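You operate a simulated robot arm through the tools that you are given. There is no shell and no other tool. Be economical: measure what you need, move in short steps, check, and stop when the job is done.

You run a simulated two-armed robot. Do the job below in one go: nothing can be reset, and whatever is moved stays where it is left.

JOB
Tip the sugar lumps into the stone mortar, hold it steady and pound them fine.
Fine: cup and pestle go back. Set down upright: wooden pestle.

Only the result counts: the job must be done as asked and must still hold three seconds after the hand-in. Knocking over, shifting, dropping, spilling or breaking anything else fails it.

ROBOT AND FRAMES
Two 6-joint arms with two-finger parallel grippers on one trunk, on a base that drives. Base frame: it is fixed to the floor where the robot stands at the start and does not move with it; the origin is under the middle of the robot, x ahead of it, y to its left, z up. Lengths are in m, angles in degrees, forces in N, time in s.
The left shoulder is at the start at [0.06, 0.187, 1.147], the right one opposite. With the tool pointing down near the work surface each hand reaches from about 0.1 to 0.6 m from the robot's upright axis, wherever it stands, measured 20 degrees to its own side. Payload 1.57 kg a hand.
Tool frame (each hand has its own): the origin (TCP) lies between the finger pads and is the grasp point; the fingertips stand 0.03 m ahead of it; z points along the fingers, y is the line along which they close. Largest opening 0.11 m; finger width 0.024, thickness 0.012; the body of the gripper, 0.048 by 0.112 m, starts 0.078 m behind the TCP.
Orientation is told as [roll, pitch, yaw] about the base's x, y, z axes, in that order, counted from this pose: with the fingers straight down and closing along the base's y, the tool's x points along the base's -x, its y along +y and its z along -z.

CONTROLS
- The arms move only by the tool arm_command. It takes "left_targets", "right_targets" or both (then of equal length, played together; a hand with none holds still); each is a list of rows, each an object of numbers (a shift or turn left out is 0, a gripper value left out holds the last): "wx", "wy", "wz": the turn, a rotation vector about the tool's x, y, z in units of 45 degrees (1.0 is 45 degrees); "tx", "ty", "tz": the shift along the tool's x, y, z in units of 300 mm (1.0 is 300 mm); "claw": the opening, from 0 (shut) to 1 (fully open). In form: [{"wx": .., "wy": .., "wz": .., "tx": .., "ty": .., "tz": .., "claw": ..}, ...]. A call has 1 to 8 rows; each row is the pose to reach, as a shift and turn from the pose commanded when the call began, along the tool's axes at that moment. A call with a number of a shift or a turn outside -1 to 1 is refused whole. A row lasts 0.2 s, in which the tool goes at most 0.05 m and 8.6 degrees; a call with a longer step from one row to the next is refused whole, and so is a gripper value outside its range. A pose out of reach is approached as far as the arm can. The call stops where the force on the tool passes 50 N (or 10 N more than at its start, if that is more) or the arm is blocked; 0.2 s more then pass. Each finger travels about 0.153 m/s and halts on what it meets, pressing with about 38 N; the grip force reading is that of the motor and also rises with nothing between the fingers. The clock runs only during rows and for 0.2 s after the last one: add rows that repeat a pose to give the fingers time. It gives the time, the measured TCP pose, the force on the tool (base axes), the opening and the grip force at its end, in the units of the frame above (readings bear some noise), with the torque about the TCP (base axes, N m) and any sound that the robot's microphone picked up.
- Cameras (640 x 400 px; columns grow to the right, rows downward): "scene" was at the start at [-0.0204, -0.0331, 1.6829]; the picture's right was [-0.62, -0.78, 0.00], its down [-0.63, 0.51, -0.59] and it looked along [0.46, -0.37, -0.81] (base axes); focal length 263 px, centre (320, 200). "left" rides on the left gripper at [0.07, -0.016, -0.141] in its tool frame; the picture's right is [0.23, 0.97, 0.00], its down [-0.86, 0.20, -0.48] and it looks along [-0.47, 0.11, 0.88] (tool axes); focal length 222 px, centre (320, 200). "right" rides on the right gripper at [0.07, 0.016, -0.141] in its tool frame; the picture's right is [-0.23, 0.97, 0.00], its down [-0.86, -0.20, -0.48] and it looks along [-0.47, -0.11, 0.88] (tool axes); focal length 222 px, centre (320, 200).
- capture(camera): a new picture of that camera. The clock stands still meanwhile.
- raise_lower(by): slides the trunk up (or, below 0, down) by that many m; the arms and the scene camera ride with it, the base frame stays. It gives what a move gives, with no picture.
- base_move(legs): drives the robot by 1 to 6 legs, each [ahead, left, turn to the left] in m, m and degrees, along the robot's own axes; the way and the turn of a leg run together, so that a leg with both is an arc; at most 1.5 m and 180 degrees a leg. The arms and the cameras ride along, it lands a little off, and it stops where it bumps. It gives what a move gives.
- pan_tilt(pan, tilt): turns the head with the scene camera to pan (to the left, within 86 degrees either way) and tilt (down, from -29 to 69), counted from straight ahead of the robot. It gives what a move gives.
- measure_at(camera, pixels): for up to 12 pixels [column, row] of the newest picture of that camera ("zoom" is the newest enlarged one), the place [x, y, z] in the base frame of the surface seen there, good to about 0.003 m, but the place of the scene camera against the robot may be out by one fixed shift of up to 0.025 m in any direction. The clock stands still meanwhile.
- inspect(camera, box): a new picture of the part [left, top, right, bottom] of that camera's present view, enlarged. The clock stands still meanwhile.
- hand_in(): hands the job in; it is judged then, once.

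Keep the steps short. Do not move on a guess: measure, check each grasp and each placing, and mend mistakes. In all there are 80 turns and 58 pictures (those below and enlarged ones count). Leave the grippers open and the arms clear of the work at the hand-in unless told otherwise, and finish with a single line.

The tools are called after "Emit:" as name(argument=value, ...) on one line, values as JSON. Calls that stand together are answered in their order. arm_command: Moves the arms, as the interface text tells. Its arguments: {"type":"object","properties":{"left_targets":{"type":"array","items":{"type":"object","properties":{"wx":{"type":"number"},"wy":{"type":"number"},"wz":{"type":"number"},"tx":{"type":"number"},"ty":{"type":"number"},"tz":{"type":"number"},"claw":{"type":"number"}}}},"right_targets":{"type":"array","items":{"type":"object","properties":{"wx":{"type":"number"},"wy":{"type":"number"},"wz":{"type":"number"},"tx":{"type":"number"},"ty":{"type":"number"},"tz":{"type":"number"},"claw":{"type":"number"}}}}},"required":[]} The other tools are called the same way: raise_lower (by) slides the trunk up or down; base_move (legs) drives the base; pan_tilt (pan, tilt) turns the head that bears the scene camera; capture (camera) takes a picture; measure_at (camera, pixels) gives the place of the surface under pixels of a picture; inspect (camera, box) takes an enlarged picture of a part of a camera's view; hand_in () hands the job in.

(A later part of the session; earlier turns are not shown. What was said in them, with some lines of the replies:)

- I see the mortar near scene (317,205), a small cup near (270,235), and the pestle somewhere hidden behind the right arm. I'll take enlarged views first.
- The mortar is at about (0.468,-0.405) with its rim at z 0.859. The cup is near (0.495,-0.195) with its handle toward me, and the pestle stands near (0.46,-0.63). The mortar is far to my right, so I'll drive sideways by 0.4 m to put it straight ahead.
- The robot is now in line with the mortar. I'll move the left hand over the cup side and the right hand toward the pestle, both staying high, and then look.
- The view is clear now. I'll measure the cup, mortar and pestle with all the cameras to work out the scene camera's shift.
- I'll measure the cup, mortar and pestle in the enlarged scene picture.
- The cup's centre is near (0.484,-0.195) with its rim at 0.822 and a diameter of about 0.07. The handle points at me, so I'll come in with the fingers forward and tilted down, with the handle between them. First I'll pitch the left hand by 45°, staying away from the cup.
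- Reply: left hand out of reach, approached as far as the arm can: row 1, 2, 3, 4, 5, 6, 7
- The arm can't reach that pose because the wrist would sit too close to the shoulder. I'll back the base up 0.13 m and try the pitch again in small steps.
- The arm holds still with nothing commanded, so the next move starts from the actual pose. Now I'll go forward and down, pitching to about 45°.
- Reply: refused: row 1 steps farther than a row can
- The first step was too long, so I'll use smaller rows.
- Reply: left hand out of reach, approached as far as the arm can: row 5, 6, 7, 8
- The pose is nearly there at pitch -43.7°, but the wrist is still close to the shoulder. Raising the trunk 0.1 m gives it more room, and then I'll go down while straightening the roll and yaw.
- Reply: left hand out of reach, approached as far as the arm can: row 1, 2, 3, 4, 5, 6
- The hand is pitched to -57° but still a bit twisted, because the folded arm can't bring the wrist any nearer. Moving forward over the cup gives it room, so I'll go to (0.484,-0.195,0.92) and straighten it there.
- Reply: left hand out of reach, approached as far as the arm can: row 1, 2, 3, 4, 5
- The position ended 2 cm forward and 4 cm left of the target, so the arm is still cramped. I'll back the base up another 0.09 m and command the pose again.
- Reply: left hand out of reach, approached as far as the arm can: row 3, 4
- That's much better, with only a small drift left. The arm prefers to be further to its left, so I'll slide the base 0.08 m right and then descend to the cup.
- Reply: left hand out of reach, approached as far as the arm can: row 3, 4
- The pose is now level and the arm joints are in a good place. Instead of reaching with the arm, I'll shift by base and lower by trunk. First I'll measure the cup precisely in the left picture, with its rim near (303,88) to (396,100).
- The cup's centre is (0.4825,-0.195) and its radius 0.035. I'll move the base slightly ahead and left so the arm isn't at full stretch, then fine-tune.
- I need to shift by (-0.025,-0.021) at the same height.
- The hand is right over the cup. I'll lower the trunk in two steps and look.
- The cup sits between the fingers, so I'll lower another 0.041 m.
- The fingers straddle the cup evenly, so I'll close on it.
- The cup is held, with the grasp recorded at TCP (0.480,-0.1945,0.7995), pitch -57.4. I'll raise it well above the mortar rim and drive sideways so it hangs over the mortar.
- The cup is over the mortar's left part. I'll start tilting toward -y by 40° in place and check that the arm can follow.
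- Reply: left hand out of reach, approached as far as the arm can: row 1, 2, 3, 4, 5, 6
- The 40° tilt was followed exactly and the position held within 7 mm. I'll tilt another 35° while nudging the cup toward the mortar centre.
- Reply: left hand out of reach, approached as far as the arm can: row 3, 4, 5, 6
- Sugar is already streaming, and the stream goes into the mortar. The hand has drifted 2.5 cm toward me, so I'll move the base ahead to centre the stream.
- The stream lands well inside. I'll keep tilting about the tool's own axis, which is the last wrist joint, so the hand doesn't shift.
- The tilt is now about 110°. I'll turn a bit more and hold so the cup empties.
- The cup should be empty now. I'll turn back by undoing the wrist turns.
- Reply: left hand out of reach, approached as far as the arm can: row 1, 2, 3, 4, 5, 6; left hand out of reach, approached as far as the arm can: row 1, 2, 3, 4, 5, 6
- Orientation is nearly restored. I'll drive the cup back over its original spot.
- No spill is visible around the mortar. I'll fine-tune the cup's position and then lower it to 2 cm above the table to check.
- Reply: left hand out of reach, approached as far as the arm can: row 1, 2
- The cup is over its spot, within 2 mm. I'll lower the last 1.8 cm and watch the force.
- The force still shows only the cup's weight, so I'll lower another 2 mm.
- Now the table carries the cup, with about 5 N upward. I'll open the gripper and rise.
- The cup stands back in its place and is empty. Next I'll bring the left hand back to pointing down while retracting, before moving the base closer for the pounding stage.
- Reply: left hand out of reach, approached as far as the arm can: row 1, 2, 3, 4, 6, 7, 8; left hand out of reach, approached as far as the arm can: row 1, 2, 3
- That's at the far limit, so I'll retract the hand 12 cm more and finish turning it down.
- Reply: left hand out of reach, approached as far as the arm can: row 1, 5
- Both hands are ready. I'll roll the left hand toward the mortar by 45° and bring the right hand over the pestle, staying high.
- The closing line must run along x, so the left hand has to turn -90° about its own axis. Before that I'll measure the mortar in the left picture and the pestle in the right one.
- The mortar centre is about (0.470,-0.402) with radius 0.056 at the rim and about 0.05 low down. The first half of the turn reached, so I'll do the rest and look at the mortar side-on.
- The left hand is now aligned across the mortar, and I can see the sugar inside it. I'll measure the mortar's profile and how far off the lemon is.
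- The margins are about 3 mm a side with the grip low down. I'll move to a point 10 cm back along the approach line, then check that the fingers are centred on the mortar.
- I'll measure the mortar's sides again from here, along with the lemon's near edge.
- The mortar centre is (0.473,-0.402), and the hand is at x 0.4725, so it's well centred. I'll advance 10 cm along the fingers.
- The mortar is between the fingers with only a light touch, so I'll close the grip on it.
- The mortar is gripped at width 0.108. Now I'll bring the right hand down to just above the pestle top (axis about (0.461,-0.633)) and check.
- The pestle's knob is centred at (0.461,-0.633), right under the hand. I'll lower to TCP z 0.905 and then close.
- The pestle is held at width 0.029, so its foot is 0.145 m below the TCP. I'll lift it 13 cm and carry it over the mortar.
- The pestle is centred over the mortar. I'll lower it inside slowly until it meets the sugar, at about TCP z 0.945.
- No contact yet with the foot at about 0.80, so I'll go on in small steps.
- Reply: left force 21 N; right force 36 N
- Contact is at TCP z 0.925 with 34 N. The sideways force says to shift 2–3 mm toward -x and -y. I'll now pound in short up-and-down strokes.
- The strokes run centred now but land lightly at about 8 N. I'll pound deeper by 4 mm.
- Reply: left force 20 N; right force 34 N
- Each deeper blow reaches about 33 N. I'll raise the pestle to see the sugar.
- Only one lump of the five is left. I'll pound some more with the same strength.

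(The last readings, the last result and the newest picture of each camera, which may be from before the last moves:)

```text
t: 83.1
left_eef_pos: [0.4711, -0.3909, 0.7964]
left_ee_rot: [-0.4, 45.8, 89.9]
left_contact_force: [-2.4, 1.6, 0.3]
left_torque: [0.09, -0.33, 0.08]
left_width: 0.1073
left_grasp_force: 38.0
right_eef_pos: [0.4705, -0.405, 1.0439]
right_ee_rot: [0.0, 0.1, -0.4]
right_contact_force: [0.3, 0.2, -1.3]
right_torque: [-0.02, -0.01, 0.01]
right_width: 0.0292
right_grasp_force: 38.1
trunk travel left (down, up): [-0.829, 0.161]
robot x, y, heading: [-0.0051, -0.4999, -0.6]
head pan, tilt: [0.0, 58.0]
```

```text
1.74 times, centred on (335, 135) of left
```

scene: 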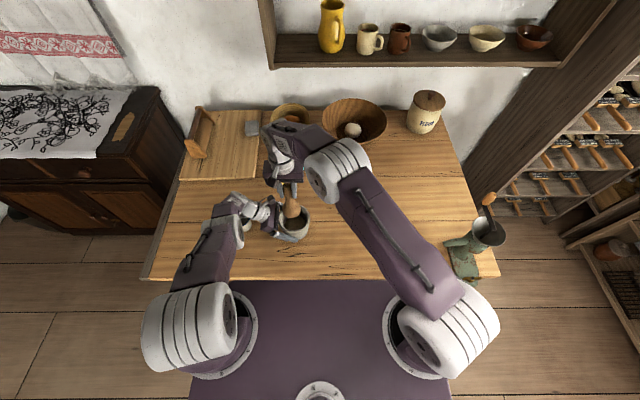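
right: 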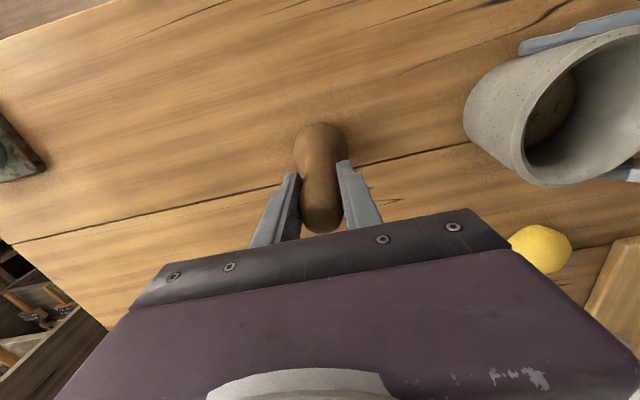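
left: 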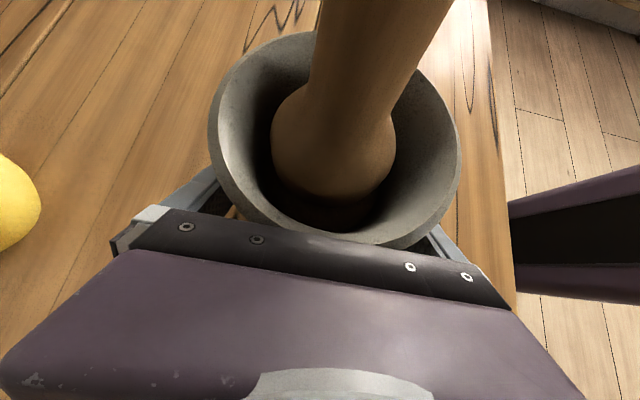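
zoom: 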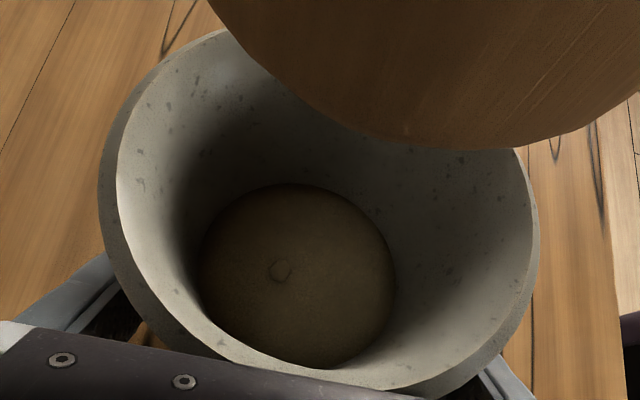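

The last lump is much flatter but still faintly visible. I'll do another, slightly stronger round.

Emit:
arm_command(right_targets=[{"tz": 0.14}, {"tz": 0.27}, {"tz": 0.411}, {"tz": 0.27}, {"tz": 0.411}, {"tz": 0.27}, {"tz": 0.411}, {"tz": 0.27}])

Emit:
arm_command(right_targets=[{"tz": 0.14}, {"tz": 0.0}, {"tz": 0.14}, {"tz": 0.0}, {"tz": 0.14}, {"tz": 0.0}, {"tz": 0.14}, {"tz": 0.14}])

Emit:
arm_command(right_targets=[{"tz": -0.14}, {"tz": -0.001}, {"tz": -0.14}, {"tz": 0.0}, {"tz": -0.14}, {"tz": -0.28}, {"tz": -0.41}, {"tz": -0.41}])

Emit:
inspect(camera="left", box=[200, 20, 470, 250])

```text
t: 84.9
left_eef_pos: [0.4721, -0.3918, 0.7967]
left_ee_rot: [-0.4, 45.6, 89.9]
left_contact_force: [-2.5, 2.3, -0.3]
left_torque: [0.03, -0.32, 0.08]
left_width: 0.1073
left_grasp_force: 37.7
right_eef_pos: [0.4702, -0.4056, 0.9631]
right_ee_rot: [-0.1, 0.1, -0.4]
right_contact_force: [-0.8, 0.0, -1.4]
right_torque: [-0.03, 0.03, 0.01]
right_width: 0.0292
right_grasp_force: 38.1
trunk travel left (down, up): [-0.829, 0.161]
robot x, y, heading: [-0.0068, -0.5032, -0.2]
head pan, tilt: [0.0, 58.0]
```

```text
t: 86.7
left_eef_pos: [0.4725, -0.391, 0.7974]
left_ee_rot: [-0.5, 45.5, 90.0]
left_contact_force: [6.1, 0.2, -8.1]
left_torque: [-0.32, -0.21, 0.07]
left_width: 0.1071
left_grasp_force: 38.0
right_eef_pos: [0.4699, -0.4027, 0.9233]
right_ee_rot: [0.1, -0.2, -0.4]
right_contact_force: [-5.4, -2.7, 23.2]
right_torque: [-0.29, 0.1, -0.1]
right_width: 0.0294
right_grasp_force: 37.7
trunk travel left (down, up): [-0.829, 0.161]
robot x, y, heading: [-0.006, -0.5037, -0.4]
head pan, tilt: [0.0, 58.0]
```

```text
t: 88.5
left_eef_pos: [0.4719, -0.3916, 0.7965]
left_ee_rot: [-0.4, 45.7, 89.9]
left_contact_force: [-1.3, 0.0, -1.0]
left_torque: [0.02, -0.36, 0.0]
left_width: 0.1073
left_grasp_force: 38.4
right_eef_pos: [0.4715, -0.4039, 1.0448]
right_ee_rot: [0.0, 0.2, -0.5]
right_contact_force: [-0.1, -0.2, -2.6]
right_torque: [-0.03, 0.02, -0.01]
right_width: 0.0291
right_grasp_force: 38.0
trunk travel left (down, up): [-0.829, 0.161]
robot x, y, heading: [-0.0048, -0.4982, -0.5]
head pan, tilt: [0.0, 58.0]
```

```text
1.74 times, centred on (335, 135) of left
```

zoom: 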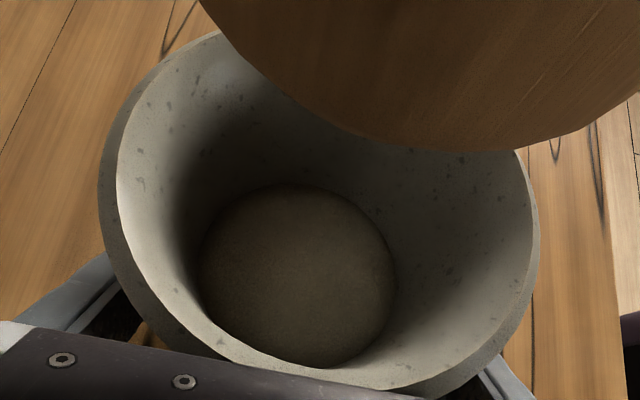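

The sugar is smooth powder now, with no lumps to be seen. One last short round for safety, then I'll carry the pestle back above its place.

Emit:
arm_command(right_targets=[{"tz": 0.14}, {"tz": 0.27}, {"tz": 0.411}, {"tz": 0.27}, {"tz": 0.411}, {"tz": 0.27}, {"tz": 0.14}, {"tz": 0.0}])

Emit:
arm_command(right_targets=[{"tz": 0.0}, {"ty": -0.13, "tx": 0.005}, {"ty": -0.26, "tx": 0.01}, {"ty": -0.39, "tx": 0.015}, {"ty": -0.52, "tx": 0.02}, {"ty": -0.65, "tx": 0.025}, {"ty": -0.763, "tx": 0.03}, {"ty": -0.763, "tx": 0.03}])

Emit:
capture(camera="scene")

```text
t: 90.3
left_eef_pos: [0.4719, -0.3927, 0.7971]
left_ee_rot: [-0.4, 45.7, 89.9]
left_contact_force: [-2.9, 1.7, 0.3]
left_torque: [0.07, -0.34, 0.05]
left_width: 0.1072
left_grasp_force: 38.4
right_eef_pos: [0.4691, -0.4054, 1.0442]
right_ee_rot: [-0.1, 0.1, -0.5]
right_contact_force: [1.0, 0.7, -2.6]
right_torque: [0.01, 0.02, 0.0]
right_width: 0.0288
right_grasp_force: 38.5
trunk travel left (down, up): [-0.829, 0.161]
robot x, y, heading: [-0.006, -0.5017, -0.2]
head pan, tilt: [0.0, 58.0]
```

```text
t: 92.1
left_eef_pos: [0.4716, -0.3913, 0.7952]
left_ee_rot: [-0.4, 45.7, 89.9]
left_contact_force: [-1.4, -1.3, 1.2]
left_torque: [0.03, -0.33, -0.05]
left_width: 0.1071
left_grasp_force: 37.5
right_eef_pos: [0.4602, -0.6331, 1.0442]
right_ee_rot: [0.0, 0.0, -0.4]
right_contact_force: [0.2, -0.3, -2.7]
right_torque: [-0.02, 0.0, -0.01]
right_width: 0.0292
right_grasp_force: 37.9
trunk travel left (down, up): [-0.829, 0.161]
robot x, y, heading: [-0.0006, -0.4978, -0.2]
head pan, tilt: [0.0, 58.0]
```

```text
10 pictures are left
```

scene: 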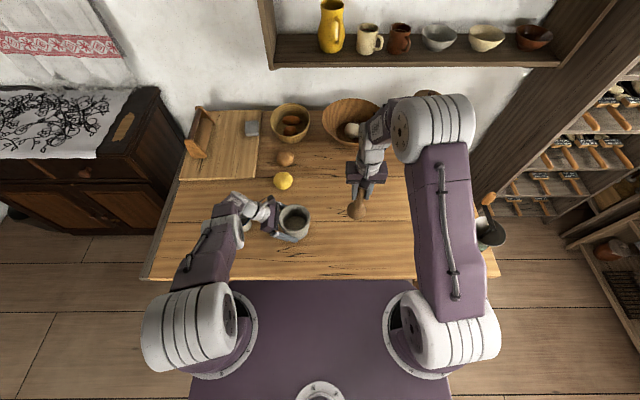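

The pestle is back above its place at (0.460,-0.633). I'll lower it to 1 cm above the table and check that it hangs upright.

Emit:
arm_command(right_targets=[{"tz": 0.12}, {"tz": 0.24}, {"tz": 0.34}, {"tz": 0.42}, {"tz": 0.42}])

Emit:
capture(camera="right")

Emit:
inspect(camera="scene", box=[240, 150, 440, 275])

```text
t: 93.3
left_eef_pos: [0.4725, -0.3923, 0.7962]
left_ee_rot: [-0.4, 45.7, 89.9]
left_contact_force: [-0.7, 0.8, 0.4]
left_torque: [-0.02, -0.35, -0.04]
left_width: 0.1071
left_grasp_force: 38.1
right_eef_pos: [0.4584, -0.6327, 0.9186]
right_ee_rot: [0.0, 0.1, -0.4]
right_contact_force: [-0.6, -0.5, -1.8]
right_torque: [-0.02, -0.05, 0.0]
right_width: 0.029
right_grasp_force: 37.9
trunk travel left (down, up): [-0.829, 0.161]
robot x, y, heading: [-0.0047, -0.5012, -0.4]
head pan, tilt: [0.0, 58.0]
```

```text
9 pictures are left
```

right: 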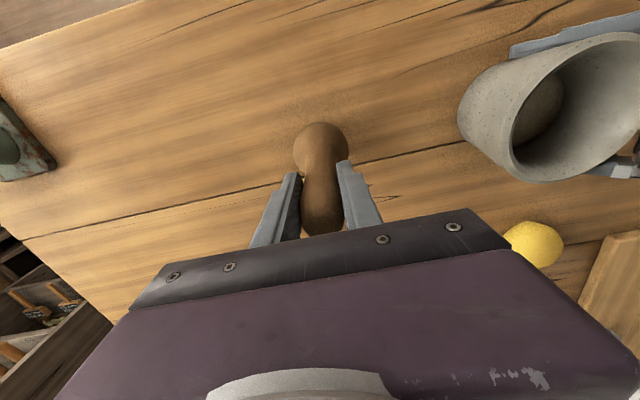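

```text
3.20 times, centred on (340, 212) of scene
```

zoom: 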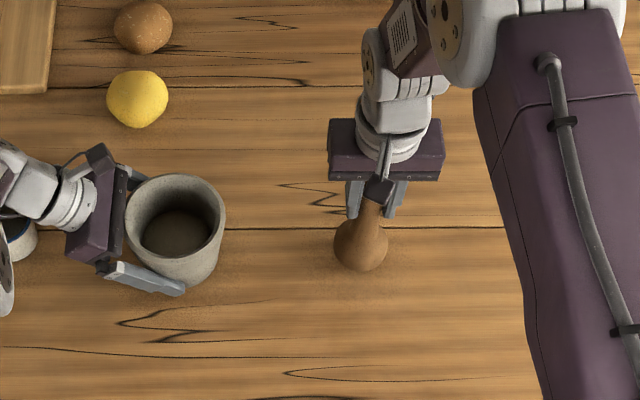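

The pestle hangs in the same pose as when I took it. I'll lower it gently until the table takes it.

Emit:
arm_command(right_targets=[{"tz": 0.015, "tx": -0.005}, {"tz": 0.03, "tx": -0.005}, {"tz": 0.04, "tx": -0.005}, {"tz": 0.044, "tx": -0.005}, {"tz": 0.044, "tx": -0.005}])

```text
t: 94.5
left_eef_pos: [0.4713, -0.3917, 0.7971]
left_ee_rot: [-0.4, 45.7, 89.9]
left_contact_force: [0.1, 0.2, -0.4]
left_torque: [-0.04, -0.43, 0.02]
left_width: 0.1072
left_grasp_force: 38.1
right_eef_pos: [0.461, -0.6334, 0.9041]
right_ee_rot: [0.1, 0.2, -0.4]
right_contact_force: [0.0, -0.1, -2.1]
right_torque: [0.05, -0.01, -0.04]
right_width: 0.029
right_grasp_force: 37.4
trunk travel left (down, up): [-0.829, 0.161]
robot x, y, heading: [-0.0079, -0.5002, -0.3]
head pan, tilt: [0.0, 58.0]
```

No contact yet, because the pestle slipped up slightly in the grip. I'll lower in 1 mm steps.

Emit:
arm_command(right_targets=[{"tz": 0.0035}, {"tz": 0.007}, {"tz": 0.007}])

```text
t: 95.3
left_eef_pos: [0.4732, -0.3917, 0.7965]
left_ee_rot: [-0.5, 45.7, 90.0]
left_contact_force: [-0.2, -0.6, 0.1]
left_torque: [-0.03, -0.43, 0.02]
left_width: 0.1072
left_grasp_force: 38.4
right_eef_pos: [0.4615, -0.6349, 0.9044]
right_ee_rot: [0.0, 0.1, -0.5]
right_contact_force: [-0.8, -0.8, -1.9]
right_torque: [-0.04, 0.03, 0.01]
right_width: 0.0291
right_grasp_force: 38.4
trunk travel left (down, up): [-0.829, 0.161]
robot x, y, heading: [-0.0057, -0.5038, -0.5]
head pan, tilt: [0.0, 58.0]
```

Emit:
arm_command(right_targets=[{"tz": 0.0035}, {"tz": 0.007}, {"tz": 0.0105}, {"tz": 0.0105}])

```text
t: 96.3
left_eef_pos: [0.4694, -0.3925, 0.7977]
left_ee_rot: [-0.5, 45.7, 89.9]
left_contact_force: [0.4, -0.2, 0.1]
left_torque: [0.18, -0.01, 0.01]
left_width: 0.1074
left_grasp_force: 38.4
right_eef_pos: [0.4614, -0.6332, 0.9023]
right_ee_rot: [0.0, -0.2, -0.4]
right_contact_force: [-3.0, -3.3, 26.7]
right_torque: [-0.36, -0.39, -0.1]
right_width: 0.0293
right_grasp_force: 37.9
trunk travel left (down, up): [-0.829, 0.161]
robot x, y, heading: [-0.0072, -0.4982, -0.3]
head pan, tilt: [0.0, 58.0]
```

The table carries it now, though 27 N is a bit much. I'll ease up 1.5 mm and open.

Emit:
arm_command(right_targets=[{"tz": -0.005}, {"tz": -0.005}, {"tz": -0.005, "claw": 0.45}, {"tz": -0.005, "claw": 0.7}, {"tz": -0.005, "claw": 1.0}, {"tz": -0.005, "claw": 1.0}])

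Emit:
arm_command(right_targets=[{"tz": -0.06}, {"tz": -0.15}, {"tz": -0.28}, {"tz": -0.42}, {"tz": -0.5}, {"tz": -0.5}])

Emit:
capture(camera="right")

```text
t: 97.7
left_eef_pos: [0.4724, -0.3916, 0.797]
left_ee_rot: [-0.5, 45.7, 89.8]
left_contact_force: [0.8, 0.1, -0.2]
left_torque: [-0.01, -0.38, 0.05]
left_width: 0.1072
left_grasp_force: 37.5
right_eef_pos: [0.4607, -0.6332, 0.9008]
right_ee_rot: [0.0, 0.1, -0.4]
right_contact_force: [0.3, -0.1, -0.9]
right_torque: [0.01, -0.01, -0.02]
right_width: 0.1099
right_grasp_force: 0.1
trunk travel left (down, up): [-0.829, 0.161]
robot x, y, heading: [-0.006, -0.5014, -0.5]
head pan, tilt: [0.0, 58.0]
```

```text
t: 99.1
left_eef_pos: [0.472, -0.3923, 0.7959]
left_ee_rot: [-0.3, 45.8, 90.0]
left_contact_force: [1.8, 1.6, -0.6]
left_torque: [-0.05, -0.56, 0.12]
left_width: 0.1067
left_grasp_force: 37.9
right_eef_pos: [0.462, -0.6328, 1.052]
right_ee_rot: [0.0, 0.1, -0.3]
right_contact_force: [0.8, -0.6, -0.6]
right_torque: [-0.01, 0.03, -0.04]
right_width: 0.11
right_grasp_force: 0.0
trunk travel left (down, up): [-0.829, 0.161]
robot x, y, heading: [-0.0051, -0.5011, -0.7]
head pan, tilt: [0.0, 58.0]
```

```text
7 pictures are left
```

right: 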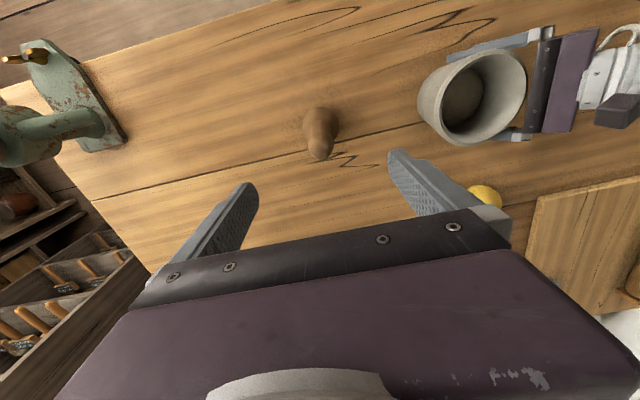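

The pestle stands upright in its old place. Now I'll release the mortar and back the left hand out along its fingers.

Emit:
arm_command(left_targets=[{"claw": 1.0}, {"claw": 1.0}, {"claw": 1.0}])

Emit:
arm_command(left_targets=[{"tz": -0.03}, {"tz": -0.08}, {"tz": -0.15}, {"tz": -0.24}, {"tz": -0.35}, {"tz": -0.48}, {"tz": -0.6}, {"tz": -0.6}])

Emit:
capture(camera="left")

Emit:
capture(camera="scene")

```text
t: 99.9
left_eef_pos: [0.4728, -0.3918, 0.7971]
left_ee_rot: [-0.4, 45.8, 89.9]
left_contact_force: [0.6, 0.2, 0.2]
left_torque: [-0.01, -0.01, 0.01]
left_width: 0.1101
left_grasp_force: 0.0
right_eef_pos: [0.4633, -0.6339, 1.0518]
right_ee_rot: [0.0, 0.0, -0.3]
right_contact_force: [0.0, -0.7, 0.4]
right_torque: [0.03, 0.0, -0.01]
right_width: 0.1099
right_grasp_force: 0.1
trunk travel left (down, up): [-0.829, 0.161]
robot x, y, heading: [-0.0061, -0.5034, -0.4]
head pan, tilt: [0.0, 58.0]
```

```text
t: 101.7
left_eef_pos: [0.4727, -0.2621, 0.9215]
left_ee_rot: [-0.4, 45.7, 89.9]
left_contact_force: [0.4, -0.2, 0.8]
left_torque: [0.0, -0.03, -0.02]
left_width: 0.1101
left_grasp_force: 0.1
right_eef_pos: [0.4624, -0.6339, 1.0521]
right_ee_rot: [0.0, 0.1, -0.4]
right_contact_force: [0.1, 0.3, -1.3]
right_torque: [0.01, -0.01, 0.02]
right_width: 0.1099
right_grasp_force: 0.1
trunk travel left (down, up): [-0.829, 0.161]
robot x, y, heading: [-0.0079, -0.5019, -0.4]
head pan, tilt: [0.0, 58.0]
```

```text
6 pictures are left
```

left: 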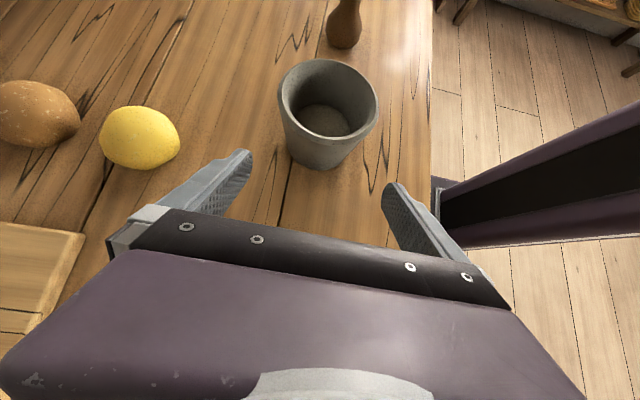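

```text
5 pictures are left
```

scene: 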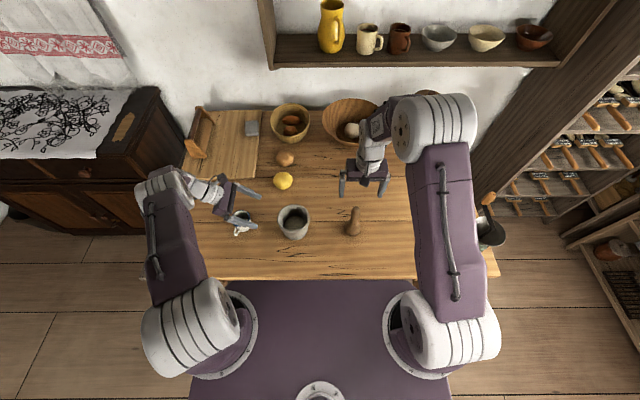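

The mortar, cup and pestle all stand in place. I'll raise the trunk to clear the work and take one last look.

Emit:
raise_lower(by=0.14)

Emit:
inspect(camera="scene", box=[180, 120, 420, 270])

```text
t: 103.4
left_eef_pos: [0.4712, -0.2618, 1.0614]
left_ee_rot: [-0.4, 45.7, 89.9]
left_contact_force: [0.2, 0.0, 0.4]
left_torque: [0.01, 0.01, -0.03]
left_width: 0.1102
left_grasp_force: 0.0
right_eef_pos: [0.4619, -0.6336, 1.192]
right_ee_rot: [0.0, 0.1, -0.5]
right_contact_force: [-0.2, 0.6, -1.0]
right_torque: [0.03, -0.03, -0.01]
right_width: 0.1102
right_grasp_force: 0.0
trunk travel left (down, up): [-0.969, 0.021]
robot x, y, heading: [-0.0067, -0.4987, -0.5]
head pan, tilt: [0.0, 58.0]
```

```text
2.67 times, centred on (300, 195) of scene
```

zoom: 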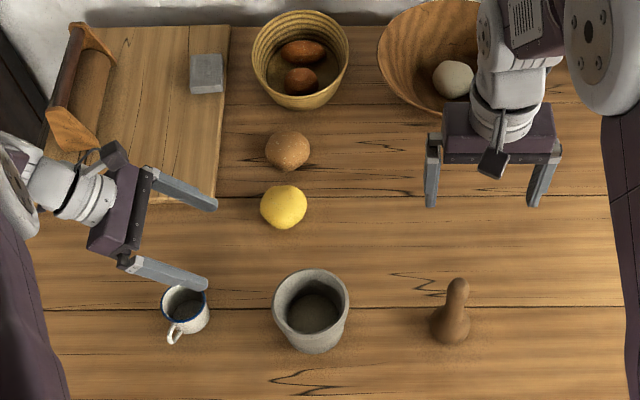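

The cup, mortar and pestle are upright and in place, no sugar is spilled, and both grippers are open and clear. I'll hand the job in.

Emit:
hand_in()

```text
The job is handed in.
```

The sugar is pounded to powder in the mortar, and the cup and the upright pestle are back in their places.
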